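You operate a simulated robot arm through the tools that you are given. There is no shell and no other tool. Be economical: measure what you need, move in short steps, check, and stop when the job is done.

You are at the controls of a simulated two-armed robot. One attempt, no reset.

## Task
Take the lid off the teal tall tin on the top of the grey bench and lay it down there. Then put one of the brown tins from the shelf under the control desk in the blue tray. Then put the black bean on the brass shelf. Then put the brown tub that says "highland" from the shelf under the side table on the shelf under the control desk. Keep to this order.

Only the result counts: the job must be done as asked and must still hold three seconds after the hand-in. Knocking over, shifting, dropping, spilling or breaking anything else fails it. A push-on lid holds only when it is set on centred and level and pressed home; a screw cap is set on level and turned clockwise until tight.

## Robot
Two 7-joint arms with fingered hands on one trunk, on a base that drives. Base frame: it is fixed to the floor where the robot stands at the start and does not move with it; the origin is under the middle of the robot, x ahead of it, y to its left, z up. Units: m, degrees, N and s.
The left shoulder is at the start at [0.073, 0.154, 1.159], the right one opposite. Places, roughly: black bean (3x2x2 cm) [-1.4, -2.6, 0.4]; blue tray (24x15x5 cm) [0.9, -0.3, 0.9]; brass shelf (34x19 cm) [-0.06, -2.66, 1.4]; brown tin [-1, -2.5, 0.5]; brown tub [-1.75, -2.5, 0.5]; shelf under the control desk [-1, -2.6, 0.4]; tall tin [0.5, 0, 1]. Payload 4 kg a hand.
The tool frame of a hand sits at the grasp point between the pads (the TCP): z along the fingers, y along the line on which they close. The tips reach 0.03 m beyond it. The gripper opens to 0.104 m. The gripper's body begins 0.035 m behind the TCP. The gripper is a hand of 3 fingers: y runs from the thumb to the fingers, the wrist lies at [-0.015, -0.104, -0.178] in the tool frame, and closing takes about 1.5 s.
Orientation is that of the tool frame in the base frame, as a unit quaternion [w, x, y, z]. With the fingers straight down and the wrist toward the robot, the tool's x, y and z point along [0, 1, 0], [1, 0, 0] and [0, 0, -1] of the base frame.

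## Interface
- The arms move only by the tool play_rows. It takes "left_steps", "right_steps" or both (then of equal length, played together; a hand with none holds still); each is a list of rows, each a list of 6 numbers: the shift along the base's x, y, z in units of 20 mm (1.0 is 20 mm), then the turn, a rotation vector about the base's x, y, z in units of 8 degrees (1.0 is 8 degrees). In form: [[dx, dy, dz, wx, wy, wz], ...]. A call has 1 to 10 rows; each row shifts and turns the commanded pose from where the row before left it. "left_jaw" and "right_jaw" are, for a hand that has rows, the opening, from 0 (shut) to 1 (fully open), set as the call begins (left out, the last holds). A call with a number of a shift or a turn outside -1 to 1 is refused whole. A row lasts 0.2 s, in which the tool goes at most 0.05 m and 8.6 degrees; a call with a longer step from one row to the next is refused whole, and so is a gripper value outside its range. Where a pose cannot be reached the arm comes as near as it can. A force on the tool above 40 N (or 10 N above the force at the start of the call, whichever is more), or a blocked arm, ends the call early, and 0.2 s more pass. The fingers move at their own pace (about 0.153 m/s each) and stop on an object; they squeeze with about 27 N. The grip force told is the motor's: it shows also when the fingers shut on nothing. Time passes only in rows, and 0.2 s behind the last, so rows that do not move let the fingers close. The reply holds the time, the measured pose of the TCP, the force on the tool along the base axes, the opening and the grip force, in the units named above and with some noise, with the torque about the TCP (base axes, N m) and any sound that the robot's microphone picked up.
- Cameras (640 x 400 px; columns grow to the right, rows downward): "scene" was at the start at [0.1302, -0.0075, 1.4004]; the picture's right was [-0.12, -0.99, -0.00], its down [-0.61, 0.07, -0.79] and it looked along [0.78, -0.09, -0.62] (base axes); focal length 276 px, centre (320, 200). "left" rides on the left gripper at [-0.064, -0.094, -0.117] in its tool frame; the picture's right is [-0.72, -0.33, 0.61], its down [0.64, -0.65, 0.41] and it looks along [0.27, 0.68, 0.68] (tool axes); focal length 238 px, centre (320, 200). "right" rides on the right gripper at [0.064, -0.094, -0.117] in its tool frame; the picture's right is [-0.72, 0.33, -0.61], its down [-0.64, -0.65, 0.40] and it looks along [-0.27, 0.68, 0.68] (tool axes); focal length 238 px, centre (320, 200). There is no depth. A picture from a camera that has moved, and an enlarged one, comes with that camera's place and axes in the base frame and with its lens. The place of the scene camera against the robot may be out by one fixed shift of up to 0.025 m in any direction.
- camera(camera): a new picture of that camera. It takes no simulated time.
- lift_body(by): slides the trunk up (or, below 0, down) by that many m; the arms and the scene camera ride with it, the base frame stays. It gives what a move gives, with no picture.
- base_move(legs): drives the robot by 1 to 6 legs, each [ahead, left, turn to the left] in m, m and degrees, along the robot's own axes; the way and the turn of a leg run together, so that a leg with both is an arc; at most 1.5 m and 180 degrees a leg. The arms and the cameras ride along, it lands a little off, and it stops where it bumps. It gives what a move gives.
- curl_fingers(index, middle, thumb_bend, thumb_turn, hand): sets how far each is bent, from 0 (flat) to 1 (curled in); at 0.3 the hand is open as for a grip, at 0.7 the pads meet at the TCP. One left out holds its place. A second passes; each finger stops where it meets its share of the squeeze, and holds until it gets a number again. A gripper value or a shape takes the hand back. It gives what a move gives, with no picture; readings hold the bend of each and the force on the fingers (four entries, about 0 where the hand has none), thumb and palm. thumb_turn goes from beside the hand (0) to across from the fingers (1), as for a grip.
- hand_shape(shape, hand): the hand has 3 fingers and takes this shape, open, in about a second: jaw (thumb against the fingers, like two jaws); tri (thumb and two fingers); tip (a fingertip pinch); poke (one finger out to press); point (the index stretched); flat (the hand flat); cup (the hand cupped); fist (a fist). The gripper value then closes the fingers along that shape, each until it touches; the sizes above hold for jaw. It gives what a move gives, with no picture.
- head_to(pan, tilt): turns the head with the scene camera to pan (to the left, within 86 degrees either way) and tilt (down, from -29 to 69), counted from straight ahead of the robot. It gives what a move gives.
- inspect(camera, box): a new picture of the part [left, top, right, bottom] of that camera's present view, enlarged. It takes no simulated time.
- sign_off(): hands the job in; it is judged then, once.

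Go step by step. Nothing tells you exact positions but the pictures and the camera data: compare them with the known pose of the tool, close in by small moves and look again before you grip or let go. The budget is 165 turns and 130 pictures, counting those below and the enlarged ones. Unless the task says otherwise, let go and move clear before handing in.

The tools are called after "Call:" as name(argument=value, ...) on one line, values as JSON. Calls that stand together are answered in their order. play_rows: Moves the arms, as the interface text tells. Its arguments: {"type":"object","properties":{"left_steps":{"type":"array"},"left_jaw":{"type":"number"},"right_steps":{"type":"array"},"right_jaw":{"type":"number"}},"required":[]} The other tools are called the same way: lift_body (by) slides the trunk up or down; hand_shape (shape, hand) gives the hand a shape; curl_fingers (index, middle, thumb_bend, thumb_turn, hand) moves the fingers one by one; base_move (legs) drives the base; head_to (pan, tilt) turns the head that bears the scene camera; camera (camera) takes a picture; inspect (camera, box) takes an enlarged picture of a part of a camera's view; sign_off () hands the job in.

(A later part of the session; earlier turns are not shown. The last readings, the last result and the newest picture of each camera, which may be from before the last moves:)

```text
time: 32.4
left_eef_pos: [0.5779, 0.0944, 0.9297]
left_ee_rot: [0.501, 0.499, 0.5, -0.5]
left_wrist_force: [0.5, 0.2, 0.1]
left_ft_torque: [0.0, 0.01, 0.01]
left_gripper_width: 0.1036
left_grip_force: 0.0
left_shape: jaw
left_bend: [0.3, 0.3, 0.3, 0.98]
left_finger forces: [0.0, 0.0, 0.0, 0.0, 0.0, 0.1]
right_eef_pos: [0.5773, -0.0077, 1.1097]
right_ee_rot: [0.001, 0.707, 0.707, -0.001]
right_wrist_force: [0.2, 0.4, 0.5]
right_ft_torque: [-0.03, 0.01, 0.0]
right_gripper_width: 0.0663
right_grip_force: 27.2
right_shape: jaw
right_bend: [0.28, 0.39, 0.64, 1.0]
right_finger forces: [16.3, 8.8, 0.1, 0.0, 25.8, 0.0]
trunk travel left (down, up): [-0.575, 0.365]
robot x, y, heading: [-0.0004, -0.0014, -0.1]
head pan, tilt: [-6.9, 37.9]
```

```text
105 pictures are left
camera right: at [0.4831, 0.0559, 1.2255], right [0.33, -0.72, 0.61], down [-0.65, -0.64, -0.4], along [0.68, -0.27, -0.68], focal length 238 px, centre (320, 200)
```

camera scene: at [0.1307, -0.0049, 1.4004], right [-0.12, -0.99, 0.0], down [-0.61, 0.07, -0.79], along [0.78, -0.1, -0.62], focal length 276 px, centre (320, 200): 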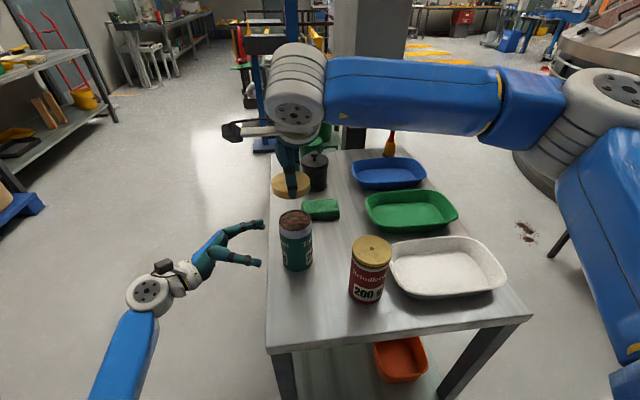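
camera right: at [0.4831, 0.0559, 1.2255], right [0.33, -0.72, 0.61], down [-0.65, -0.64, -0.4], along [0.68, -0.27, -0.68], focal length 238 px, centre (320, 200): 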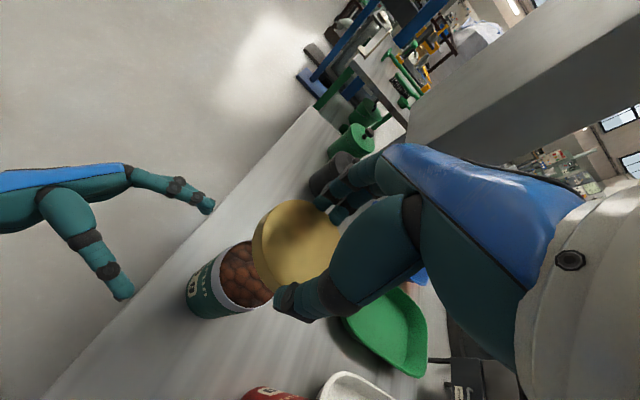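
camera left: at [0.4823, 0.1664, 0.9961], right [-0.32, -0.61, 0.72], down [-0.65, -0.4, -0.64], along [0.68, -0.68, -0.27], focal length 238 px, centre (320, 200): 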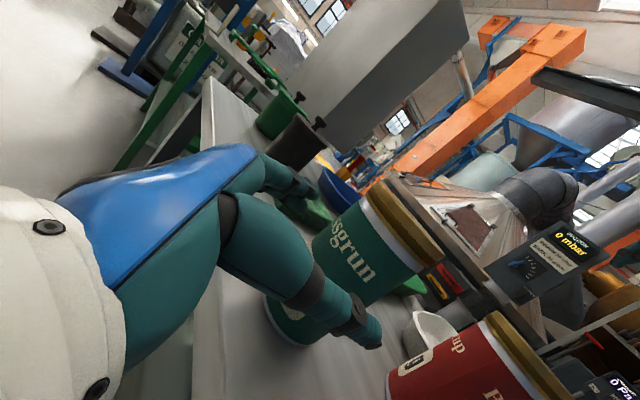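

The tin is open and upright. I'll lay the lid on the free area in front of it, near [0.452, -0.02].

Call:
play_rows(right_steps=[[-1, -0.1, 0, 0, 0, 0], [-1, -0.1, 0, 0, 0, 0], [-1, -0.1, 0, 0, 0, 0], [-1, -0.1, 0, 0, 0, 0], [-1, -0.1, 0, 0, 0, 0], [-1, -0.1, 0, 0, 0, 0], [-0.25, 0, -0.5, 0, 0, 0], [0, 0, -1, 0, 0, 0], [0, 0, -1, 0, 0, 0], [0, 0, -1, 0, 0, 0]])

Call:
play_rows(right_steps=[[0, 0, -1, 0, 0, 0], [0, 0, -1, 0, 0, 0], [0, 0, -1, 0, 0, 0], [0, 0, -1, 0, 0, 0], [0, 0, -1, 0, 0, 0], [0, 0, 0, 0, 0, 0]])

Call:
inspect(camera="scene", box=[200, 150, 440, 350])

Call:
camera(camera="right")

```text
time: 34.6
left_eef_pos: [0.5788, 0.0915, 0.9295]
left_ee_rot: [-0.5, -0.499, -0.5, 0.5]
left_wrist_force: [1.2, -0.5, 0.5]
left_ft_torque: [-0.04, 0.01, 0.01]
left_gripper_width: 0.1036
left_grip_force: 0.1
left_shape: jaw
left_bend: [0.3, 0.3, 0.3, 0.98]
left_finger forces: [0.1, 0.0, 0.0, 0.1, 0.0, 0.1]
right_eef_pos: [0.4523, -0.0216, 1.0394]
right_ee_rot: [-0.001, 0.707, 0.707, 0.001]
right_wrist_force: [0.0, -0.1, -0.3]
right_ft_torque: [-0.04, -0.01, -0.03]
right_gripper_width: 0.0663
right_grip_force: 27.4
right_shape: jaw
right_bend: [0.28, 0.39, 0.64, 1.0]
right_finger forces: [16.1, 8.8, 0.0, 0.0, 25.5, 0.0]
trunk travel left (down, up): [-0.575, 0.365]
robot x, y, heading: [0.0037, 0.0048, -0.0]
head pan, tilt: [-6.9, 37.9]
```

```text
time: 36.0
left_eef_pos: [0.5785, 0.092, 0.9311]
left_ee_rot: [0.5, 0.5, 0.501, -0.5]
left_wrist_force: [-0.2, 0.1, -0.7]
left_ft_torque: [-0.01, -0.01, 0.01]
left_gripper_width: 0.1037
left_grip_force: 0.1
left_shape: jaw
left_bend: [0.3, 0.3, 0.3, 0.98]
left_finger forces: [0.0, 0.1, 0.1, 0.0, 0.1, 0.0]
right_eef_pos: [0.4516, -0.022, 0.9385]
right_ee_rot: [0.0, 0.707, 0.707, -0.001]
right_wrist_force: [0.0, -0.4, -0.4]
right_ft_torque: [-0.03, -0.03, 0.0]
right_gripper_width: 0.0663
right_grip_force: 26.4
right_shape: jaw
right_bend: [0.28, 0.39, 0.64, 1.0]
right_finger forces: [16.2, 8.5, 0.2, 0.1, 25.2, 0.1]
trunk travel left (down, up): [-0.575, 0.365]
robot x, y, heading: [0.0015, -0.0035, 0.1]
head pan, tilt: [-6.9, 37.9]
```

```text
2.00 times, centred on (320, 250) of scene
camera zoom: at [0.1302, -0.0057, 1.4004], right [-0.12, -0.99, 0.0], down [-0.61, 0.07, -0.79], along [0.78, -0.1, -0.62], focal length 552 px, centre (320, 100)
```

zoom: 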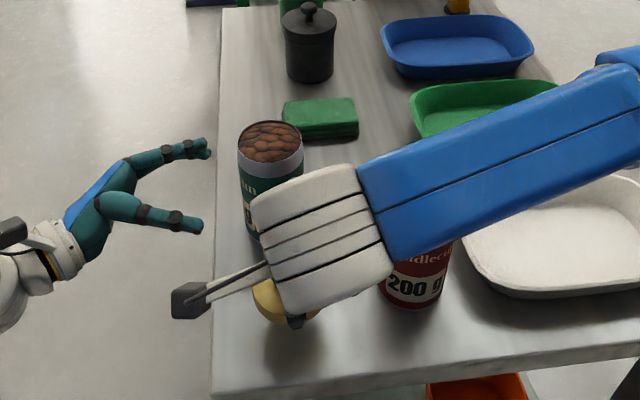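

```text
103 pictures are left
camera right: at [0.3571, 0.0433, 1.0547], right [0.33, -0.72, 0.61], down [-0.65, -0.64, -0.4], along [0.68, -0.27, -0.68], focal length 238 px, centre (320, 200)
```

right: 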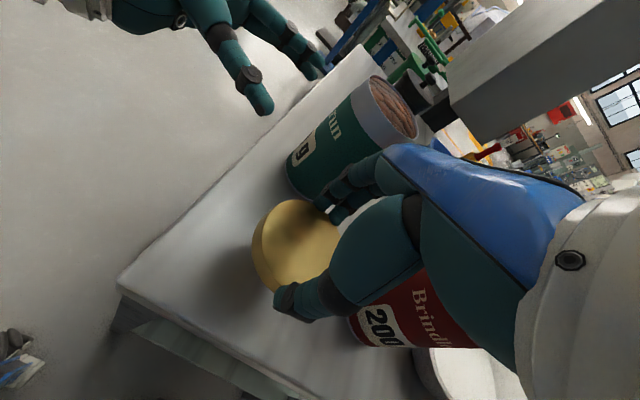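

Call:
play_rows(right_steps=[[0, 0, -0.5, 0, 0, 0], [0, 0, -0.3, 0, 0, 0], [0, 0, -0.2, 0, 0, 0], [0, 0, -0.1, 0, 0, 0], [0, 0, 0, 0, 0, 0]])

```text
time: 37.2
left_eef_pos: [0.5791, 0.094, 0.931]
left_ee_rot: [0.501, 0.5, 0.5, -0.499]
left_wrist_force: [0.4, -0.7, -0.8]
left_ft_torque: [0.01, 0.01, 0.0]
left_gripper_width: 0.1036
left_grip_force: 0.1
left_shape: jaw
left_bend: [0.3, 0.3, 0.3, 0.98]
left_finger forces: [0.1, 0.0, 0.1, 0.1, 0.0, 0.1]
right_eef_pos: [0.4505, -0.0217, 0.9182]
right_ee_rot: [0.0, 0.707, 0.707, 0.0]
right_wrist_force: [0.0, -0.1, -0.2]
right_ft_torque: [0.0, -0.01, -0.01]
right_gripper_width: 0.0663
right_grip_force: 27.2
right_shape: jaw
right_bend: [0.28, 0.39, 0.64, 1.0]
right_finger forces: [16.3, 8.6, 0.0, 0.0, 25.2, 0.0]
trunk travel left (down, up): [-0.575, 0.365]
robot x, y, heading: [-0.0017, 0.0028, -0.2]
head pan, tilt: [-6.9, 37.9]
```

Call:
play_rows(right_steps=[[0, 0, -0.15, 0, 0, 0], [0, 0, -0.15, 0, 0, 0], [0, 0, -0.1, 0, 0, 0], [0, 0, 0, 0, 0, 0]])

Call:
inspect(camera="right", box=[180, 160, 400, 360])

```text
time: 38.2
left_eef_pos: [0.5772, 0.0928, 0.9305]
left_ee_rot: [0.5, 0.498, 0.501, -0.5]
left_wrist_force: [0.2, 0.7, -0.5]
left_ft_torque: [-0.03, 0.02, -0.03]
left_gripper_width: 0.1035
left_grip_force: 0.1
left_shape: jaw
left_bend: [0.3, 0.3, 0.3, 0.98]
left_finger forces: [0.0, 0.1, 0.0, 0.0, 0.1, 0.1]
right_eef_pos: [0.4524, -0.0218, 0.9102]
right_ee_rot: [-0.001, 0.707, 0.707, 0.001]
right_wrist_force: [-0.3, -1.0, 0.3]
right_ft_torque: [-0.03, 0.01, 0.0]
right_gripper_width: 0.0665
right_grip_force: 27.4
right_shape: jaw
right_bend: [0.28, 0.39, 0.64, 1.0]
right_finger forces: [16.2, 8.6, 0.1, 0.0, 25.2, 0.1]
trunk travel left (down, up): [-0.575, 0.365]
robot x, y, heading: [0.0046, 0.0031, 0.2]
head pan, tilt: [-6.9, 37.9]
```

```text
2.00 times, centred on (290, 260) of right
camera zoom: at [0.3579, 0.0422, 1.026], right [0.33, -0.72, 0.61], down [-0.65, -0.64, -0.4], along [0.68, -0.27, -0.68], focal length 477 px, centre (380, 80)
```

zoom: 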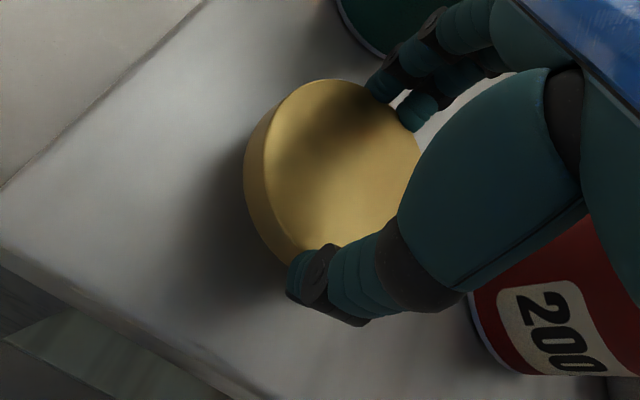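

Call:
play_rows(right_steps=[[0, 0, -0.15, 0, 0, 0], [0, 0, -0.1, 0, 0, 0], [0, 0, -0.1, 0, 0, 0], [0, 0, 0, 0, 0, 0]])

```text
time: 39.2
left_eef_pos: [0.5785, 0.0931, 0.9306]
left_ee_rot: [-0.5, -0.499, -0.5, 0.501]
left_wrist_force: [0.1, -0.3, -0.5]
left_ft_torque: [-0.02, 0.0, -0.02]
left_gripper_width: 0.1036
left_grip_force: 0.1
left_shape: jaw
left_bend: [0.3, 0.3, 0.3, 0.98]
left_finger forces: [0.0, 0.0, 0.1, 0.1, 0.0, 0.0]
right_eef_pos: [0.453, -0.0211, 0.9026]
right_ee_rot: [0.0, 0.706, 0.708, 0.0]
right_wrist_force: [0.5, 0.2, -0.9]
right_ft_torque: [0.02, 0.01, -0.01]
right_gripper_width: 0.0662
right_grip_force: 27.1
right_shape: jaw
right_bend: [0.28, 0.39, 0.64, 1.0]
right_finger forces: [16.3, 8.6, 0.0, 0.0, 25.0, 0.0]
trunk travel left (down, up): [-0.575, 0.365]
robot x, y, heading: [0.0006, 0.001, 0.1]
head pan, tilt: [-6.9, 37.9]
```

Call:
play_rows(right_steps=[[0, 0, -0.15, 0, 0, 0], [0, 0, -0.1, 0, 0, 0], [0, 0, -0.1, 0, 0, 0], [0, 0, 0, 0, 0, 0]])

Call:
inspect(camera="right", box=[180, 160, 400, 360])

```text
time: 40.2
left_eef_pos: [0.5782, 0.0921, 0.9311]
left_ee_rot: [0.501, 0.499, 0.501, -0.499]
left_wrist_force: [-0.2, -0.6, 0.1]
left_ft_torque: [0.0, 0.01, -0.02]
left_gripper_width: 0.1036
left_grip_force: 0.1
left_shape: jaw
left_bend: [0.3, 0.3, 0.3, 0.98]
left_finger forces: [0.1, 0.0, 0.0, 0.1, 0.0, 0.0]
right_eef_pos: [0.4514, -0.0209, 0.8969]
right_ee_rot: [0.0, 0.708, 0.706, -0.001]
right_wrist_force: [-0.3, -0.5, -0.2]
right_ft_torque: [-0.02, 0.03, 0.01]
right_gripper_width: 0.0664
right_grip_force: 27.3
right_shape: jaw
right_bend: [0.28, 0.39, 0.64, 1.0]
right_finger forces: [16.2, 8.5, 0.0, 0.0, 25.1, 0.0]
trunk travel left (down, up): [-0.575, 0.365]
robot x, y, heading: [0.0014, 0.0021, 0.3]
head pan, tilt: [-6.9, 37.9]
```

```text
2.00 times, centred on (290, 260) of right
camera zoom: at [0.3584, 0.0428, 1.0123], right [0.33, -0.72, 0.61], down [-0.65, -0.64, -0.4], along [0.68, -0.27, -0.68], focal length 477 px, centre (380, 80)
```

zoom: 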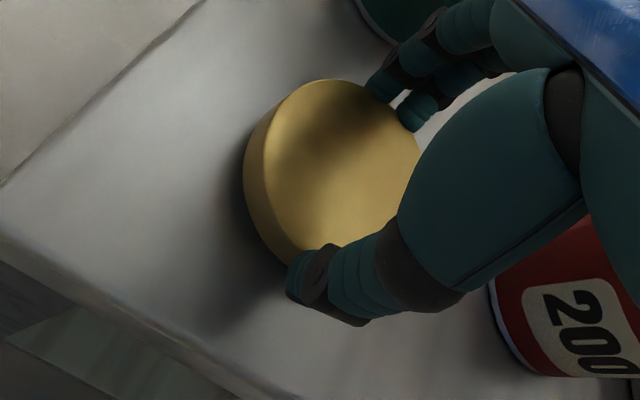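

Call:
play_rows(right_steps=[[0, 0, -0.15, 0, 0, 0], [0, 0, -0.15, 0, 0, 0], [0, 0, 0, 0, 0, 0]])

```text
time: 41.0
left_eef_pos: [0.5788, 0.0926, 0.9316]
left_ee_rot: [0.5, 0.5, 0.501, -0.5]
left_wrist_force: [0.0, 0.4, -0.4]
left_ft_torque: [-0.03, 0.03, -0.01]
left_gripper_width: 0.1039
left_grip_force: 0.1
left_shape: jaw
left_bend: [0.3, 0.3, 0.3, 0.98]
left_finger forces: [0.0, 0.1, 0.1, 0.0, 0.0, 0.0]
right_eef_pos: [0.4524, -0.0212, 0.8912]
right_ee_rot: [0.0, 0.708, 0.706, 0.0]
right_wrist_force: [-0.1, -0.2, -0.1]
right_ft_torque: [0.0, 0.02, 0.04]
right_gripper_width: 0.0664
right_grip_force: 27.3
right_shape: jaw
right_bend: [0.28, 0.39, 0.64, 1.0]
right_finger forces: [16.2, 8.6, 0.0, 0.0, 25.0, 0.0]
trunk travel left (down, up): [-0.575, 0.365]
robot x, y, heading: [-0.0031, 0.0015, 0.1]
head pan, tilt: [-6.9, 37.9]
```

Call:
play_rows(right_steps=[[0, 0, -0.15, 0, 0, 0], [0, 0, -0.1, 0, 0, 0], [0, 0, 0, 0, 0, 0]])

Call:
inspect(camera="right", box=[180, 160, 400, 360])

```text
time: 41.8
left_eef_pos: [0.5786, 0.0928, 0.9319]
left_ee_rot: [0.5, 0.5, 0.5, -0.5]
left_wrist_force: [0.1, -0.2, -0.5]
left_ft_torque: [-0.03, 0.04, -0.03]
left_gripper_width: 0.1037
left_grip_force: 0.1
left_shape: jaw
left_bend: [0.3, 0.3, 0.3, 0.98]
left_finger forces: [0.0, 0.0, 0.0, 0.0, 0.0, 0.0]
right_eef_pos: [0.4518, -0.02, 0.8874]
right_ee_rot: [0.001, 0.707, 0.707, 0.002]
right_wrist_force: [2.0, -1.6, 11.7]
right_ft_torque: [-0.01, 0.02, -0.02]
right_gripper_width: 0.0665
right_grip_force: 27.1
right_shape: jaw
right_bend: [0.27, 0.39, 0.64, 1.0]
right_finger forces: [17.9, 10.3, 0.0, 0.0, 27.2, 0.0]
trunk travel left (down, up): [-0.575, 0.365]
robot x, y, heading: [-0.0035, 0.0004, -0.1]
head pan, tilt: [-6.9, 37.9]
```

```text
2.00 times, centred on (290, 260) of right
camera zoom: at [0.3574, 0.0429, 1.0034], right [0.32, -0.72, 0.61], down [-0.65, -0.64, -0.41], along [0.69, -0.27, -0.68], focal length 477 px, centre (380, 80)
```

zoom: 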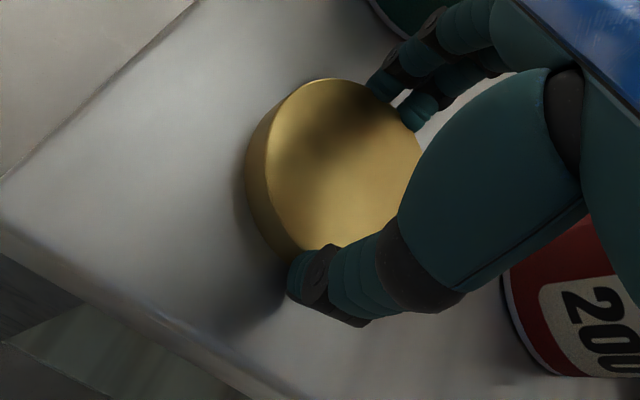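

Contact with the bench. I'll release the lid and lift the hand straight up.

Call:
play_rows(right_steps=[[0, 0, 0.03, 0, 0, 0], [0, 0, 0, 0, 0, 0], [0, 0, 0, 0, 0, 0], [0, 0, 0, 0, 0, 0], [0, 0, 0, 0, 0, 0], [0, 0, 0.5, 0, 0, 0], [0, 0, 1, 0, 0, 0], [0, 0, 1, 0, 0, 0], [0, 0, 1, 0, 0, 0], [0, 0, 1, 0, 0, 0]], right_jaw=1)

Call:
play_rows(right_steps=[[0, 0, 1, 0, 0, 0], [0, 0, 1, 0, 0, 0], [0, 0, 1, 0, 0, 0], [0, 0, 1, 0, 0, 0], [0, 0, 1, 0, 0, 0], [0, 0, 1, 0, 0, 0], [0, 0, 1, 0, 0, 0], [0, 0, 1, 0, 0, 0], [0, 0, 1, 0, 0, 0], [0, 0, 1, 0, 0, 0]], left_steps=[[0, 1, 0, 0, 0, 0], [0, 1, 0, 0, 0, 0], [0, 1, 0, 0, 0, 0], [0, 1, 0, 0, 0, 0], [0, 1, 0.5, 0, 0, 0], [0, 0, 1, 1, 0, 0], [0, 0, 1, 1, 0, 0], [0, 0, 1, 1, 0, 0], [0, 0, 1, 1, 0, 0], [0, 0, 1, 1, 0, 0]])

Call:
camera(camera="scene")

```text
time: 44.0
left_eef_pos: [0.5778, 0.0931, 0.9314]
left_ee_rot: [0.5, 0.5, 0.5, -0.499]
left_wrist_force: [0.3, 0.7, -0.5]
left_ft_torque: [-0.02, 0.0, 0.02]
left_gripper_width: 0.1035
left_grip_force: 0.0
left_shape: jaw
left_bend: [0.3, 0.3, 0.3, 0.98]
left_finger forces: [0.0, 0.0, 0.0, 0.0, 0.0, 0.0]
right_eef_pos: [0.4523, -0.0219, 0.9753]
right_ee_rot: [0.0, 0.707, 0.707, 0.0]
right_wrist_force: [0.3, -0.1, 0.4]
right_ft_torque: [-0.01, -0.02, 0.0]
right_gripper_width: 0.1036
right_grip_force: 0.0
right_shape: jaw
right_bend: [0.3, 0.3, 0.3, 0.98]
right_finger forces: [0.1, 0.0, 0.0, 0.0, 0.0, 0.0]
trunk travel left (down, up): [-0.575, 0.365]
robot x, y, heading: [0.0027, -0.0028, -0.0]
head pan, tilt: [-6.9, 37.9]
```

```text
time: 46.2
left_eef_pos: [0.5765, 0.1943, 1.0419]
left_ee_rot: [0.298, 0.641, 0.642, -0.298]
left_wrist_force: [-0.2, -0.3, 0.4]
left_ft_torque: [0.0, -0.02, 0.01]
left_gripper_width: 0.1035
left_grip_force: 0.0
left_shape: jaw
left_bend: [0.3, 0.3, 0.3, 0.98]
left_finger forces: [0.1, 0.0, 0.0, 0.0, 0.1, 0.1]
right_eef_pos: [0.4529, -0.0217, 1.177]
right_ee_rot: [0.001, 0.708, 0.706, -0.001]
right_wrist_force: [0.8, 0.1, -0.5]
right_ft_torque: [0.01, -0.01, 0.01]
right_gripper_width: 0.1036
right_grip_force: 0.0
right_shape: jaw
right_bend: [0.3, 0.3, 0.3, 0.98]
right_finger forces: [0.0, 0.1, 0.0, 0.0, 0.1, 0.0]
trunk travel left (down, up): [-0.575, 0.365]
robot x, y, heading: [0.0017, -0.0004, 0.2]
head pan, tilt: [-6.9, 37.9]
```

```text
99 pictures are left
camera scene: at [0.13, -0.0053, 1.4004], right [-0.12, -0.99, 0.0], down [-0.61, 0.07, -0.79], along [0.78, -0.1, -0.62], focal length 276 px, centre (320, 200)
```

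scene: 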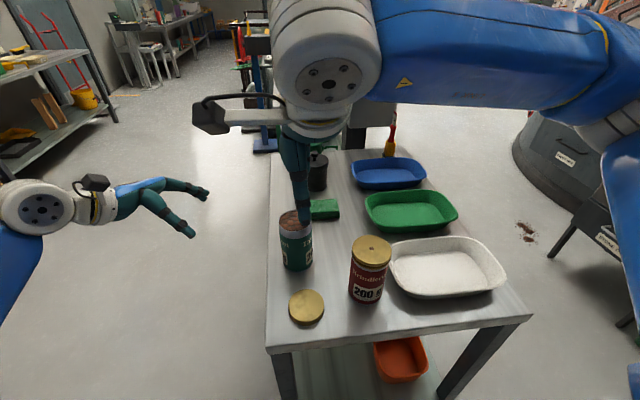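

Step one is done: the lid lies flat on the bench and the tin stands open. I'll tuck the arms in and look around to the right before driving.

Call:
play_rows(right_steps=[[-0.3, -1, 0, 0, 0, 0], [-0.3, -1, 0, 0, 0, 0], [-0.3, -1, 0, 0, 0, 0], [-0.3, -1, 0, 0, 0, 0], [-0.3, -1, 0, 0, 0, 0], [-0.3, -1, 0, 0, 0, 0], [-0.3, -1, 0, 0, 0, 0], [-0.3, -1, 0, 0, 0, 0], [-0.3, -1, 0, 0, 0, 0], [-0.3, -1, 0, 0, 0, 0]], left_steps=[[-0.8, 0.3, 0.5, 1, 0, 0], [-0.8, 0.3, 0.5, 1, 0, 0], [-0.8, 0.3, 0.5, 1, 0, 0], [-0.8, 0.3, 0.5, 1, 0, 0], [-0.8, 0.3, 0.5, 1, 0, 0], [-0.8, 0, 0.5, 1, 0, 0], [-0.8, 0, 0.5, 0.25, 0, 0], [-0.8, 0, 0.5, 0, 0, 0], [-0.8, 0, 0, 0, 0, 0], [-0.8, 0, 0, 0, 0, 0]])

Call:
head_to(pan=-80, tilt=25)

Call:
camera(camera="scene")

```text
time: 48.4
left_eef_pos: [0.4146, 0.221, 1.1245]
left_ee_rot: [0.0, 0.707, 0.707, 0.002]
left_wrist_force: [-0.4, 1.6, -0.7]
left_ft_torque: [0.03, -0.03, 0.0]
left_gripper_width: 0.1038
left_grip_force: 0.1
left_shape: jaw
left_bend: [0.3, 0.3, 0.3, 0.98]
left_finger forces: [0.0, 0.1, 0.0, 0.0, 0.0, 0.1]
right_eef_pos: [0.3886, -0.2239, 1.1768]
right_ee_rot: [0.0, 0.707, 0.707, 0.0]
right_wrist_force: [-0.8, -0.5, 0.6]
right_ft_torque: [0.0, -0.01, -0.01]
right_gripper_width: 0.1034
right_grip_force: 0.0
right_shape: jaw
right_bend: [0.3, 0.3, 0.3, 0.98]
right_finger forces: [0.0, 0.1, 0.0, 0.1, 0.0, 0.0]
trunk travel left (down, up): [-0.575, 0.365]
robot x, y, heading: [0.0016, 0.0014, -0.0]
head pan, tilt: [-6.9, 37.9]
```

```text
time: 49.9
left_eef_pos: [0.4166, 0.2221, 1.1224]
left_ee_rot: [0.001, 0.707, 0.707, 0.001]
left_wrist_force: [0.7, 0.5, 0.4]
left_ft_torque: [0.03, 0.01, 0.03]
left_gripper_width: 0.1035
left_grip_force: 0.1
left_shape: jaw
left_bend: [0.3, 0.3, 0.3, 0.98]
left_finger forces: [0.0, 0.0, 0.0, 0.1, 0.1, 0.0]
right_eef_pos: [0.3924, -0.2231, 1.1752]
right_ee_rot: [0.0, 0.707, 0.707, 0.0]
right_wrist_force: [0.7, 1.0, 0.0]
right_ft_torque: [-0.02, -0.01, 0.0]
right_gripper_width: 0.1038
right_grip_force: 0.0
right_shape: jaw
right_bend: [0.3, 0.3, 0.3, 0.98]
right_finger forces: [0.0, 0.1, 0.0, 0.1, 0.1, 0.1]
trunk travel left (down, up): [-0.575, 0.365]
robot x, y, heading: [0.0008, -0.0054, 0.2]
head pan, tilt: [-80.0, 25.0]
```

```text
98 pictures are left
camera scene: at [0.0601, -0.0867, 1.4208], right [-0.98, -0.17, 0.0], down [-0.08, 0.42, -0.91], along [0.16, -0.89, -0.42], focal length 276 px, centre (320, 200)
```

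scene: 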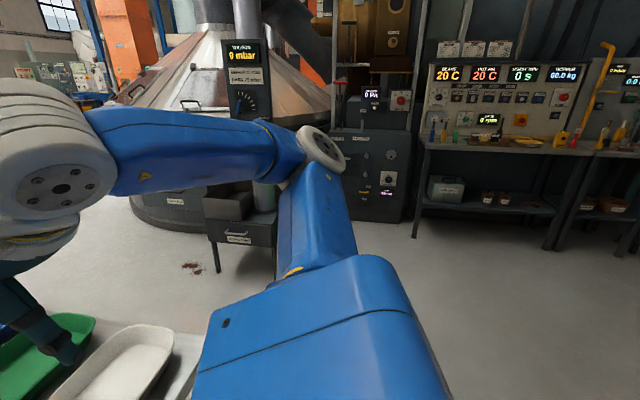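

The control desk with the brown tins on its shelf stands at about x −0.45…−1.5, front edge y≈−2.4, and the side table is further right. I'll back away from the bench and turn right.

Call:
base_move(legs=[[-0.25, 0, 0], [0, 0, -90]])

Call:
head_to(pan=0, tilt=25)

Call:
camera(camera="scene")

```text
time: 55.5
left_eef_pos: [-0.0363, -0.4195, 1.1223]
left_ee_rot: [0.0, 1.0, -0.008, -0.001]
left_wrist_force: [-0.1, 1.0, 0.4]
left_ft_torque: [-0.01, 0.01, 0.04]
left_gripper_width: 0.1037
left_grip_force: 0.1
left_shape: jaw
left_bend: [0.3, 0.3, 0.3, 0.98]
left_finger forces: [0.0, 0.0, 0.1, 0.1, 0.0, 0.1]
right_eef_pos: [-0.4802, -0.3878, 1.1758]
right_ee_rot: [0.0, 1.0, -0.009, 0.001]
right_wrist_force: [0.8, 0.3, 0.0]
right_ft_torque: [-0.01, -0.01, 0.03]
right_gripper_width: 0.1034
right_grip_force: 0.0
right_shape: jaw
right_bend: [0.3, 0.3, 0.3, 0.98]
right_finger forces: [0.0, 0.1, 0.1, 0.0, 0.0, 0.1]
trunk travel left (down, up): [-0.575, 0.365]
robot x, y, heading: [-0.2486, 0.0052, -90.8]
head pan, tilt: [-80.0, 25.0]
```

```text
time: 57.0
left_eef_pos: [-0.0358, -0.4193, 1.1218]
left_ee_rot: [0.001, 1.0, -0.008, 0.0]
left_wrist_force: [0.6, -0.4, 0.1]
left_ft_torque: [0.03, 0.03, 0.0]
left_gripper_width: 0.1036
left_grip_force: 0.2
left_shape: jaw
left_bend: [0.3, 0.3, 0.3, 0.98]
left_finger forces: [0.0, 0.1, 0.0, 0.0, 0.0, 0.0]
right_eef_pos: [-0.4797, -0.387, 1.1755]
right_ee_rot: [0.0, 1.0, -0.009, 0.0]
right_wrist_force: [0.2, 0.3, -0.2]
right_ft_torque: [0.01, 0.0, 0.01]
right_gripper_width: 0.1035
right_grip_force: 0.0
right_shape: jaw
right_bend: [0.3, 0.3, 0.3, 0.98]
right_finger forces: [0.1, 0.0, 0.0, 0.1, 0.0, 0.1]
trunk travel left (down, up): [-0.575, 0.365]
robot x, y, heading: [-0.2493, -0.0018, -90.8]
head pan, tilt: [0.0, 25.0]
```

```text
97 pictures are left
camera scene: at [-0.2615, -0.1398, 1.4207], right [-1.0, 0.02, 0.0], down [0.01, 0.42, -0.91], along [-0.02, -0.91, -0.42], focal length 276 px, centre (320, 200)
```

scene: 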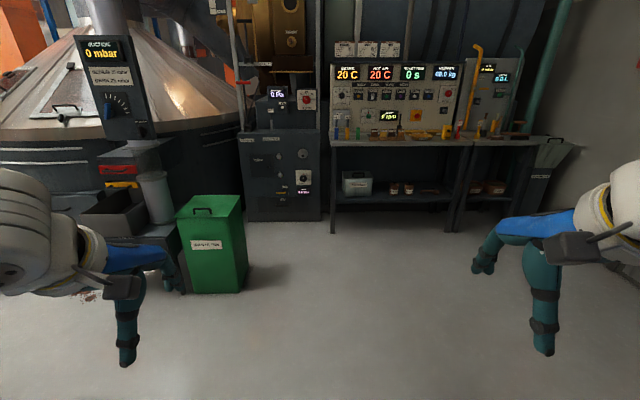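

The floor ahead is clear. I'll drive toward the desk, stopping about 1 m short.

Call:
base_move(legs=[[1.3, -0.65, 0]])

Call:
head_to(pan=0, tilt=35)

Call:
camera(camera="scene")

```text
time: 64.2
left_eef_pos: [-0.7353, -1.6841, 1.1243]
left_ee_rot: [0.001, 1.0, -0.014, 0.001]
left_wrist_force: [-0.4, 1.1, -0.1]
left_ft_torque: [0.0, 0.01, 0.01]
left_gripper_width: 0.1038
left_grip_force: 0.1
left_shape: jaw
left_bend: [0.3, 0.3, 0.3, 0.98]
left_finger forces: [0.0, 0.1, 0.0, 0.0, 0.0, 0.0]
right_eef_pos: [-1.1789, -1.6468, 1.1754]
right_ee_rot: [0.0, 1.0, -0.014, 0.001]
right_wrist_force: [-0.4, -0.6, -0.6]
right_ft_torque: [-0.01, -0.01, 0.01]
right_gripper_width: 0.1034
right_grip_force: 0.1
right_shape: jaw
right_bend: [0.3, 0.3, 0.3, 0.98]
right_finger forces: [0.0, 0.1, 0.1, 0.0, 0.0, 0.1]
trunk travel left (down, up): [-0.575, 0.365]
robot x, y, heading: [-0.9431, -1.2672, -91.5]
head pan, tilt: [0.0, 25.0]
```

```text
time: 64.9
left_eef_pos: [-0.7328, -1.6848, 1.123]
left_ee_rot: [0.0, 1.0, -0.015, 0.0]
left_wrist_force: [-0.1, 0.1, 0.3]
left_ft_torque: [0.03, 0.0, 0.0]
left_gripper_width: 0.1038
left_grip_force: 0.2
left_shape: jaw
left_bend: [0.3, 0.3, 0.3, 0.98]
left_finger forces: [0.1, 0.0, 0.1, 0.0, 0.1, 0.1]
right_eef_pos: [-1.1763, -1.6461, 1.1764]
right_ee_rot: [0.001, 1.0, -0.015, 0.0]
right_wrist_force: [-0.9, -0.1, 0.5]
right_ft_torque: [-0.01, -0.01, 0.01]
right_gripper_width: 0.1038
right_grip_force: 0.1
right_shape: jaw
right_bend: [0.3, 0.3, 0.3, 0.98]
right_finger forces: [0.0, 0.1, 0.0, 0.2, 0.1, 0.0]
trunk travel left (down, up): [-0.575, 0.365]
robot x, y, heading: [-0.9392, -1.2607, -91.7]
head pan, tilt: [0.0, 35.0]
```

```text
96 pictures are left
camera scene: at [-0.9553, -1.3991, 1.405], right [-1.0, 0.03, 0.0], down [0.02, 0.57, -0.82], along [-0.02, -0.82, -0.57], focal length 276 px, centre (320, 200)
```

scene: 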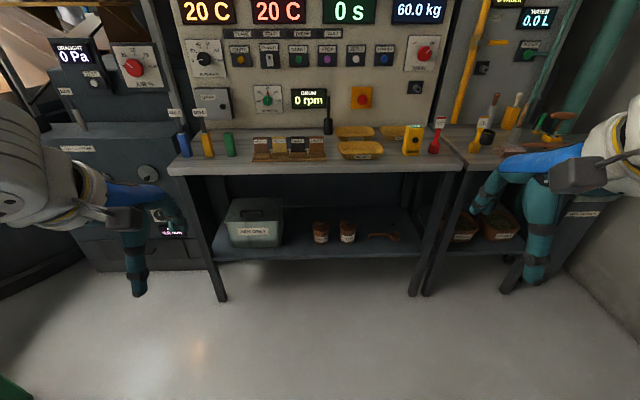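

The two brown tins are on the lower shelf near x≈−0.98 and −1.13, y≈−2.53. I'll take a closer look and lower the trunk.

Call:
inspect(camera="scene", box=[210, 180, 440, 310])

Call:
lift_body(by=-0.5)

Call:
head_to(pan=0, tilt=15)

Call:
camera(camera="scene")

```text
2.78 times, centred on (325, 245) of scene
camera zoom: at [-0.9553, -1.3991, 1.405], right [-1.0, 0.03, 0.0], down [0.02, 0.57, -0.82], along [-0.02, -0.82, -0.57], focal length 768 px, centre (306, 75)
```

zoom: 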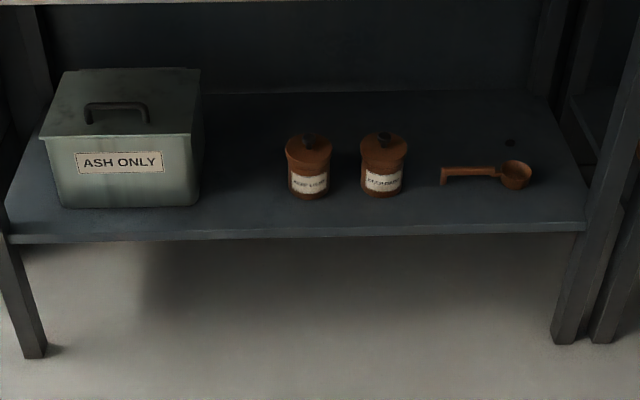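

```text
refused: -0.5 is not a number from -0.4 to 0.4
```

```text
time: 65.8
left_eef_pos: [-0.7322, -1.6825, 1.1228]
left_ee_rot: [0.001, 1.0, -0.015, 0.0]
left_wrist_force: [-0.3, 0.0, 0.0]
left_ft_torque: [-0.02, -0.03, -0.03]
left_gripper_width: 0.1036
left_grip_force: 0.0
left_shape: jaw
left_bend: [0.3, 0.3, 0.3, 0.98]
left_finger forces: [0.0, 0.0, 0.1, 0.0, 0.0, 0.1]
right_eef_pos: [-1.1754, -1.6467, 1.1757]
right_ee_rot: [0.001, 1.0, -0.015, 0.0]
right_wrist_force: [0.0, 0.3, 0.7]
right_ft_torque: [-0.01, -0.03, 0.01]
right_gripper_width: 0.1035
right_grip_force: 0.1
right_shape: jaw
right_bend: [0.3, 0.3, 0.3, 0.98]
right_finger forces: [0.0, 0.1, 0.1, 0.0, 0.0, 0.0]
trunk travel left (down, up): [-0.575, 0.365]
robot x, y, heading: [-0.9389, -1.2591, -92.0]
head pan, tilt: [0.0, 15.0]
```

```text
94 pictures are left
camera scene: at [-0.954, -1.4043, 1.4369], right [-1.0, 0.03, 0.0], down [0.01, 0.26, -0.97], along [-0.03, -0.96, -0.26], focal length 276 px, centre (320, 200)
```

scene: 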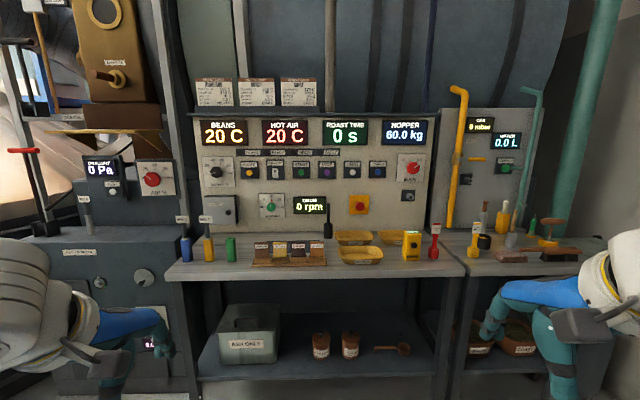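

Each brown tin has a knobbed lid, so I want to grip the body. The black bean lies behind the scoop on the same shelf. I'll lower the trunk and come closer to measure.

Call:
lift_body(by=-0.4)

Call:
base_move(legs=[[0.35, 0.0, 2]])

Call:
lift_body(by=-0.12)

Call:
head_to(pan=-5, tilt=25)

Call:
camera(camera="scene")

```text
time: 69.6
left_eef_pos: [-0.7301, -1.6837, 0.7229]
left_ee_rot: [0.001, 1.0, -0.015, 0.0]
left_wrist_force: [-0.1, 0.8, 0.8]
left_ft_torque: [0.02, 0.03, 0.0]
left_gripper_width: 0.1035
left_grip_force: 0.1
left_shape: jaw
left_bend: [0.3, 0.3, 0.3, 0.98]
left_finger forces: [0.0, 0.0, 0.1, 0.0, 0.0, 0.1]
right_eef_pos: [-1.1742, -1.6463, 0.7754]
right_ee_rot: [0.0, 1.0, -0.014, 0.0]
right_wrist_force: [0.6, 0.2, 0.2]
right_ft_torque: [0.03, -0.01, -0.01]
right_gripper_width: 0.1039
right_grip_force: 0.0
right_shape: jaw
right_bend: [0.3, 0.3, 0.3, 0.98]
right_finger forces: [0.0, 0.0, 0.0, 0.0, 0.0, 0.0]
trunk travel left (down, up): [-0.175, 0.765]
robot x, y, heading: [-0.9409, -1.2639, -92.0]
head pan, tilt: [0.0, 15.0]
```

```text
time: 71.8
left_eef_pos: [-0.7192, -2.0191, 0.7221]
left_ee_rot: [0.0, 1.0, 0.003, 0.0]
left_wrist_force: [0.2, 0.8, 0.0]
left_ft_torque: [0.03, 0.01, -0.01]
left_gripper_width: 0.1039
left_grip_force: 0.0
left_shape: jaw
left_bend: [0.3, 0.3, 0.3, 0.98]
left_finger forces: [0.0, 0.0, 0.0, 0.0, 0.1, 0.0]
right_eef_pos: [-1.164, -1.9981, 0.7751]
right_ee_rot: [0.0, 1.0, 0.004, 0.0]
right_wrist_force: [-0.1, -0.3, -0.9]
right_ft_torque: [0.04, 0.01, -0.06]
right_gripper_width: 0.1037
right_grip_force: 0.0
right_shape: jaw
right_bend: [0.3, 0.3, 0.3, 0.98]
right_finger forces: [0.1, 0.0, 0.0, 0.0, 0.0, 0.0]
trunk travel left (down, up): [-0.175, 0.765]
robot x, y, heading: [-0.9463, -1.6019, -89.4]
head pan, tilt: [0.0, 15.0]
```

```text
time: 73.3
left_eef_pos: [-0.7198, -2.0186, 0.6023]
left_ee_rot: [0.001, 1.0, 0.003, 0.0]
left_wrist_force: [0.1, 0.0, -0.3]
left_ft_torque: [0.03, -0.01, -0.01]
left_gripper_width: 0.1039
left_grip_force: 0.1
left_shape: jaw
left_bend: [0.3, 0.3, 0.3, 0.98]
left_finger forces: [0.0, 0.0, 0.1, 0.0, 0.0, 0.1]
right_eef_pos: [-1.1641, -1.9971, 0.6572]
right_ee_rot: [0.001, 1.0, 0.004, 0.0]
right_wrist_force: [0.4, 1.7, -0.5]
right_ft_torque: [-0.02, -0.04, 0.05]
right_gripper_width: 0.1037
right_grip_force: 0.1
right_shape: jaw
right_bend: [0.3, 0.3, 0.3, 0.98]
right_finger forces: [0.1, 0.0, 0.1, 0.0, 0.1, 0.0]
trunk travel left (down, up): [-0.055, 0.885]
robot x, y, heading: [-0.9446, -1.6045, -89.1]
head pan, tilt: [0.0, 15.0]
```

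```text
time: 74.0
left_eef_pos: [-0.7186, -2.0186, 0.6032]
left_ee_rot: [0.001, 1.0, 0.004, 0.0]
left_wrist_force: [-0.6, 0.0, 0.1]
left_ft_torque: [0.02, 0.01, 0.0]
left_gripper_width: 0.1039
left_grip_force: 0.0
left_shape: jaw
left_bend: [0.3, 0.3, 0.3, 0.98]
left_finger forces: [0.0, 0.0, 0.1, 0.1, 0.0, 0.1]
right_eef_pos: [-1.1658, -1.9963, 0.6563]
right_ee_rot: [0.002, 1.0, 0.004, 0.0]
right_wrist_force: [0.0, -0.5, 0.0]
right_ft_torque: [0.01, 0.0, 0.0]
right_gripper_width: 0.1036
right_grip_force: 0.1
right_shape: jaw
right_bend: [0.3, 0.3, 0.3, 0.98]
right_finger forces: [0.0, 0.0, 0.0, 0.1, 0.0, 0.1]
trunk travel left (down, up): [-0.055, 0.885]
robot x, y, heading: [-0.9452, -1.6048, -89.5]
head pan, tilt: [-5.0, 25.0]
```

```text
93 pictures are left
camera scene: at [-0.96, -1.7446, 0.9008], right [-1.0, 0.08, 0.0], down [0.03, 0.42, -0.91], along [-0.07, -0.9, -0.42], focal length 276 px, centre (320, 200)
```

scene: 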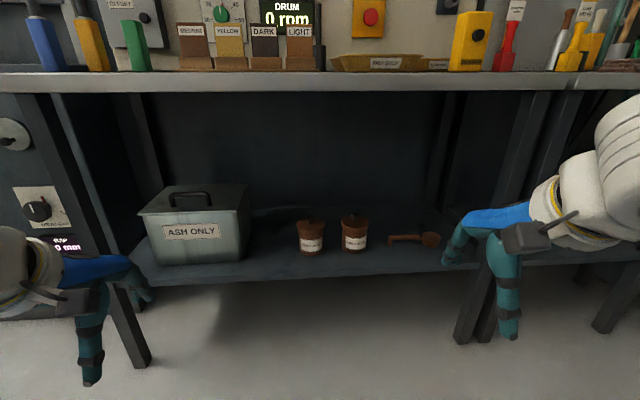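

Call:
inspect(camera="scene", box=[270, 190, 460, 280])

Call:
camera(camera="right")

```text
3.37 times, centred on (365, 235) of scene
camera zoom: at [-0.96, -1.7446, 0.9008], right [-1.0, 0.08, 0.0], down [0.03, 0.42, -0.91], along [-0.07, -0.9, -0.42], focal length 930 px, centre (168, 82)
```

zoom: 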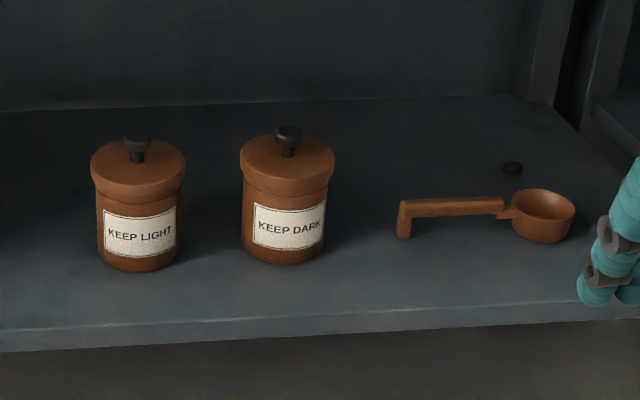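

```text
91 pictures are left
camera right: at [-1.1008, -1.9019, 0.773], right [-0.72, -0.33, 0.61], down [-0.65, 0.65, -0.41], along [-0.26, -0.69, -0.68], focal length 238 px, centre (320, 200)
```

right: 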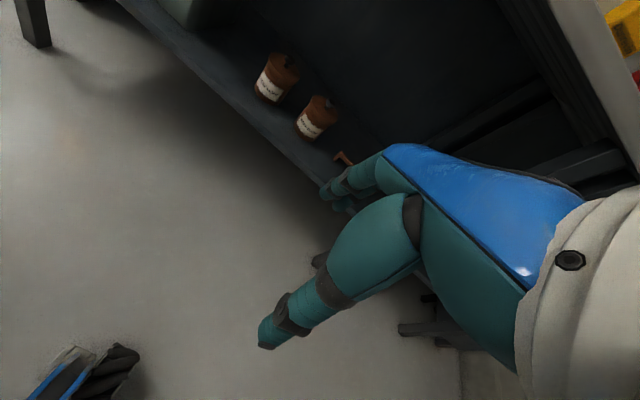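

The tins are about 10 cm high to the lid top, with a lid 8.8 cm wide, and "KEEP DARK" stands at about [-1.132, -2.52]. I'll lower the right hand below desk height, draw the left hand back, and drive in.

Call:
play_rows(right_steps=[[0, 0.5, -1, 0, 0, 0], [0, 0.5, -1, 0, 0, 0], [0, 0.5, -1, 0, 0, 0], [0, 0.5, -1, 0, 0, 0], [0, 0.5, -1, 0, 0, 0], [0, 0, -1, 0, 0, 0], [0, 0, 0, 0, 0, 0]], left_steps=[[0, 1, 0, 0, 0, 0], [0, 1, 0, 0, 0, 0], [0, 1, 0, 0, 0, 0], [0, 1, 0, 0, 0, 0], [0, 1, 0, 0, 0, 0], [0, 1, 0, 0, 0, 0], [0, 0.5, 0, 0, 0, 0]])

Call:
base_move(legs=[[0.39, 0, 0]])

Call:
camera(camera="right")

Call:
camera(camera="scene")

```text
time: 75.7
left_eef_pos: [-0.7059, -1.9963, 0.6188]
left_ee_rot: [0.001, 1.0, 0.005, -0.004]
left_wrist_force: [-0.7, 0.4, 0.1]
left_ft_torque: [0.02, -0.01, -0.01]
left_gripper_width: 0.1037
left_grip_force: 0.1
left_shape: jaw
left_bend: [0.3, 0.3, 0.3, 0.98]
left_finger forces: [0.0, 0.0, 0.0, 0.1, 0.0, 0.0]
left hand out of reach, approached as far as the arm can: row 1, 2, 3, 4, 5, 6, 7
right_eef_pos: [-1.188, -1.9904, 0.619]
right_ee_rot: [0.007, 1.0, -0.015, 0.008]
right_wrist_force: [0.2, 0.0, -0.2]
right_ft_torque: [-0.02, 0.0, 0.02]
right_gripper_width: 0.1039
right_grip_force: 0.0
right_shape: jaw
right_bend: [0.3, 0.3, 0.3, 0.98]
right_finger forces: [0.0, 0.0, 0.2, 0.0, 0.1, 0.0]
right hand out of reach, approached as far as the arm can: row 1, 2, 3, 4, 5, 6
trunk travel left (down, up): [-0.055, 0.885]
robot x, y, heading: [-0.9435, -1.5999, -89.6]
head pan, tilt: [-5.0, 25.0]
```

```text
time: 78.1
left_eef_pos: [-0.7064, -2.3962, 0.6193]
left_ee_rot: [0.001, 1.0, 0.003, -0.004]
left_wrist_force: [-0.1, 0.1, -0.1]
left_ft_torque: [-0.02, -0.01, -0.02]
left_gripper_width: 0.104
left_grip_force: 0.0
left_shape: jaw
left_bend: [0.3, 0.3, 0.3, 0.98]
left_finger forces: [0.0, 0.1, 0.0, 0.0, 0.0, 0.0]
right_eef_pos: [-1.1871, -2.3882, 0.6175]
right_ee_rot: [0.006, 1.0, -0.017, 0.008]
right_wrist_force: [0.2, -0.1, -0.1]
right_ft_torque: [0.01, 0.0, 0.02]
right_gripper_width: 0.1037
right_grip_force: 0.1
right_shape: jaw
right_bend: [0.3, 0.3, 0.3, 0.98]
right_finger forces: [0.0, 0.1, 0.0, 0.0, 0.0, 0.1]
trunk travel left (down, up): [-0.055, 0.885]
robot x, y, heading: [-0.942, -2.0074, -89.7]
head pan, tilt: [-5.0, 25.0]
```

```text
90 pictures are left
camera right: at [-1.1228, -2.2946, 0.7339], right [-0.74, -0.29, 0.61], down [-0.61, 0.67, -0.42], along [-0.28, -0.68, -0.67], focal length 238 px, centre (320, 200)
```

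right: 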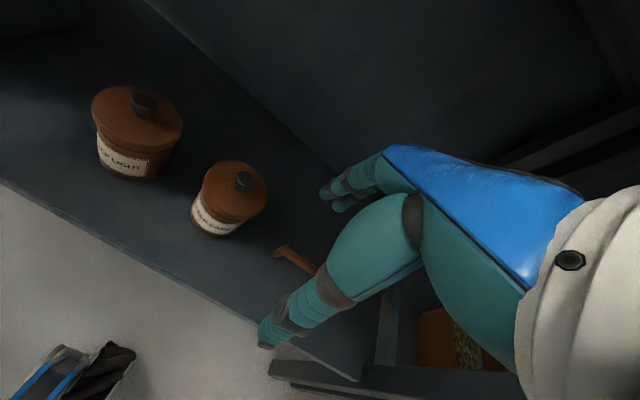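

```text
89 pictures are left
camera scene: at [-0.9584, -2.1424, 0.9007], right [-1.0, 0.08, 0.0], down [0.04, 0.42, -0.91], along [-0.08, -0.9, -0.42], focal length 276 px, centre (320, 200)
```

scene: 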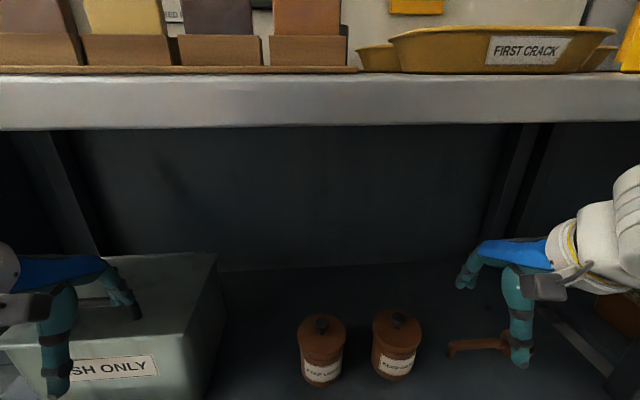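

The hands sit a bit off the commanded pose. I'll move the right hand over the "KEEP DARK" tin in steps and re-read the pose.

Call:
play_rows(right_steps=[[0.8, -0.8, 0.2, 0, 0, 0], [0.8, -0.8, 0.2, 0, 0, 0], [0.8, -0.8, 0.2, 0, 0, 0], [0, -0.8, 0.2, 0, 0, 0], [0, 0, 0, 0, 0, 0]])

Call:
camera(camera="right")

```text
time: 79.3
left_eef_pos: [-0.7056, -2.3954, 0.6183]
left_ee_rot: [0.001, 1.0, 0.004, -0.003]
left_wrist_force: [1.1, -0.1, -0.3]
left_ft_torque: [-0.03, -0.02, -0.01]
left_gripper_width: 0.1037
left_grip_force: 0.1
left_shape: jaw
left_bend: [0.3, 0.3, 0.3, 0.98]
left_finger forces: [0.0, 0.0, 0.0, 0.1, 0.0, 0.1]
right_eef_pos: [-1.1393, -2.4526, 0.6326]
right_ee_rot: [0.006, 1.0, -0.017, 0.008]
right_wrist_force: [0.1, 0.6, -0.4]
right_ft_torque: [0.03, -0.02, -0.01]
right_gripper_width: 0.1037
right_grip_force: 0.1
right_shape: jaw
right_bend: [0.3, 0.3, 0.3, 0.98]
right_finger forces: [0.1, 0.0, 0.1, 0.0, 0.1, 0.0]
trunk travel left (down, up): [-0.055, 0.885]
robot x, y, heading: [-0.9429, -2.0023, -89.9]
head pan, tilt: [-5.0, 25.0]
```

```text
88 pictures are left
camera right: at [-1.0734, -2.3592, 0.7497], right [-0.74, -0.29, 0.61], down [-0.61, 0.67, -0.42], along [-0.28, -0.68, -0.67], focal length 238 px, centre (320, 200)
```

right: 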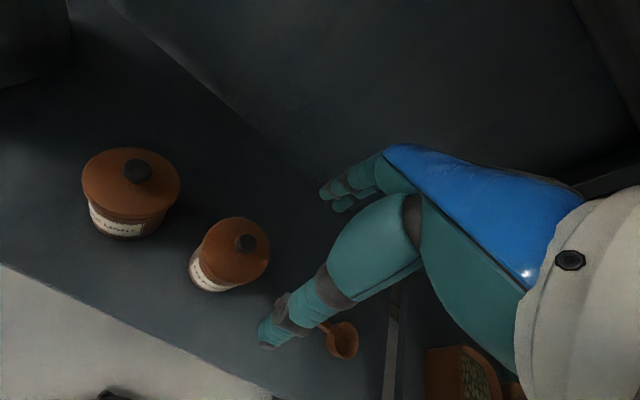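

By triangulation the lid centre of the right tin is at about [-1.117, -2.477, 0.482]. I'll move above it and lower the hand.

Call:
play_rows(right_steps=[[0, 0, -1, 0, 0, 0.2], [0.5, -0.3, -1, 0, 0, 0], [0.5, -0.5, -1, 0, 0, 0], [0.1, -0.4, -0.5, 0, 0, 0], [0, 0, 0, 0, 0, 0]])

Call:
camera(camera="right")

Call:
camera(camera="scene")

```text
time: 80.5
left_eef_pos: [-0.7057, -2.3955, 0.6189]
left_ee_rot: [0.001, 1.0, 0.004, -0.004]
left_wrist_force: [-0.2, 0.0, -0.6]
left_ft_torque: [0.02, 0.02, -0.01]
left_gripper_width: 0.1034
left_grip_force: 0.0
left_shape: jaw
left_bend: [0.3, 0.3, 0.3, 0.98]
left_finger forces: [0.0, 0.1, 0.0, 0.0, 0.0, 0.1]
right_eef_pos: [-1.1168, -2.4756, 0.5623]
right_ee_rot: [0.007, 1.0, -0.003, 0.008]
right_wrist_force: [0.4, -0.9, -0.8]
right_ft_torque: [0.02, -0.02, -0.01]
right_gripper_width: 0.1039
right_grip_force: 0.0
right_shape: jaw
right_bend: [0.3, 0.3, 0.3, 0.98]
right_finger forces: [0.1, 0.0, 0.0, 0.0, 0.0, 0.1]
trunk travel left (down, up): [-0.055, 0.885]
robot x, y, heading: [-0.9435, -2.0013, -89.9]
head pan, tilt: [-5.0, 25.0]
```

```text
87 pictures are left
camera right: at [-1.0543, -2.3807, 0.6784], right [-0.73, -0.31, 0.61], down [-0.63, 0.65, -0.42], along [-0.26, -0.69, -0.67], focal length 238 px, centre (320, 200)
```

right: 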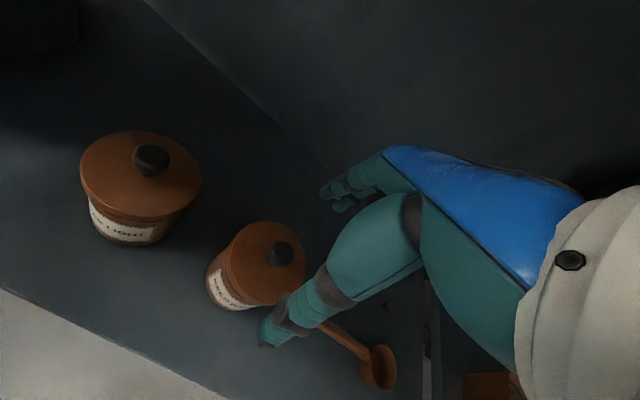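

```text
86 pictures are left
camera scene: at [-0.9579, -2.1424, 0.9007], right [-1.0, 0.08, 0.0], down [0.03, 0.42, -0.91], along [-0.08, -0.9, -0.42], focal length 276 px, centre (320, 200)
```

scene: 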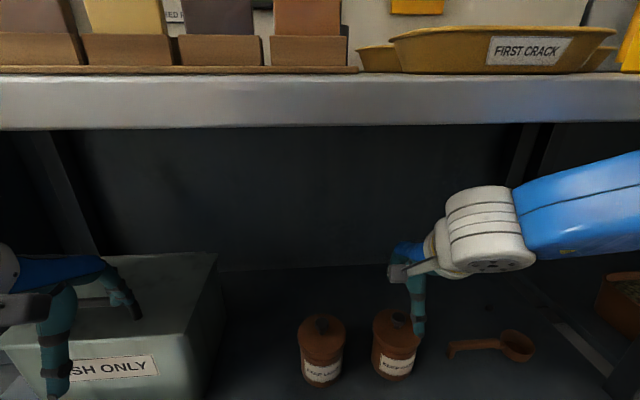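

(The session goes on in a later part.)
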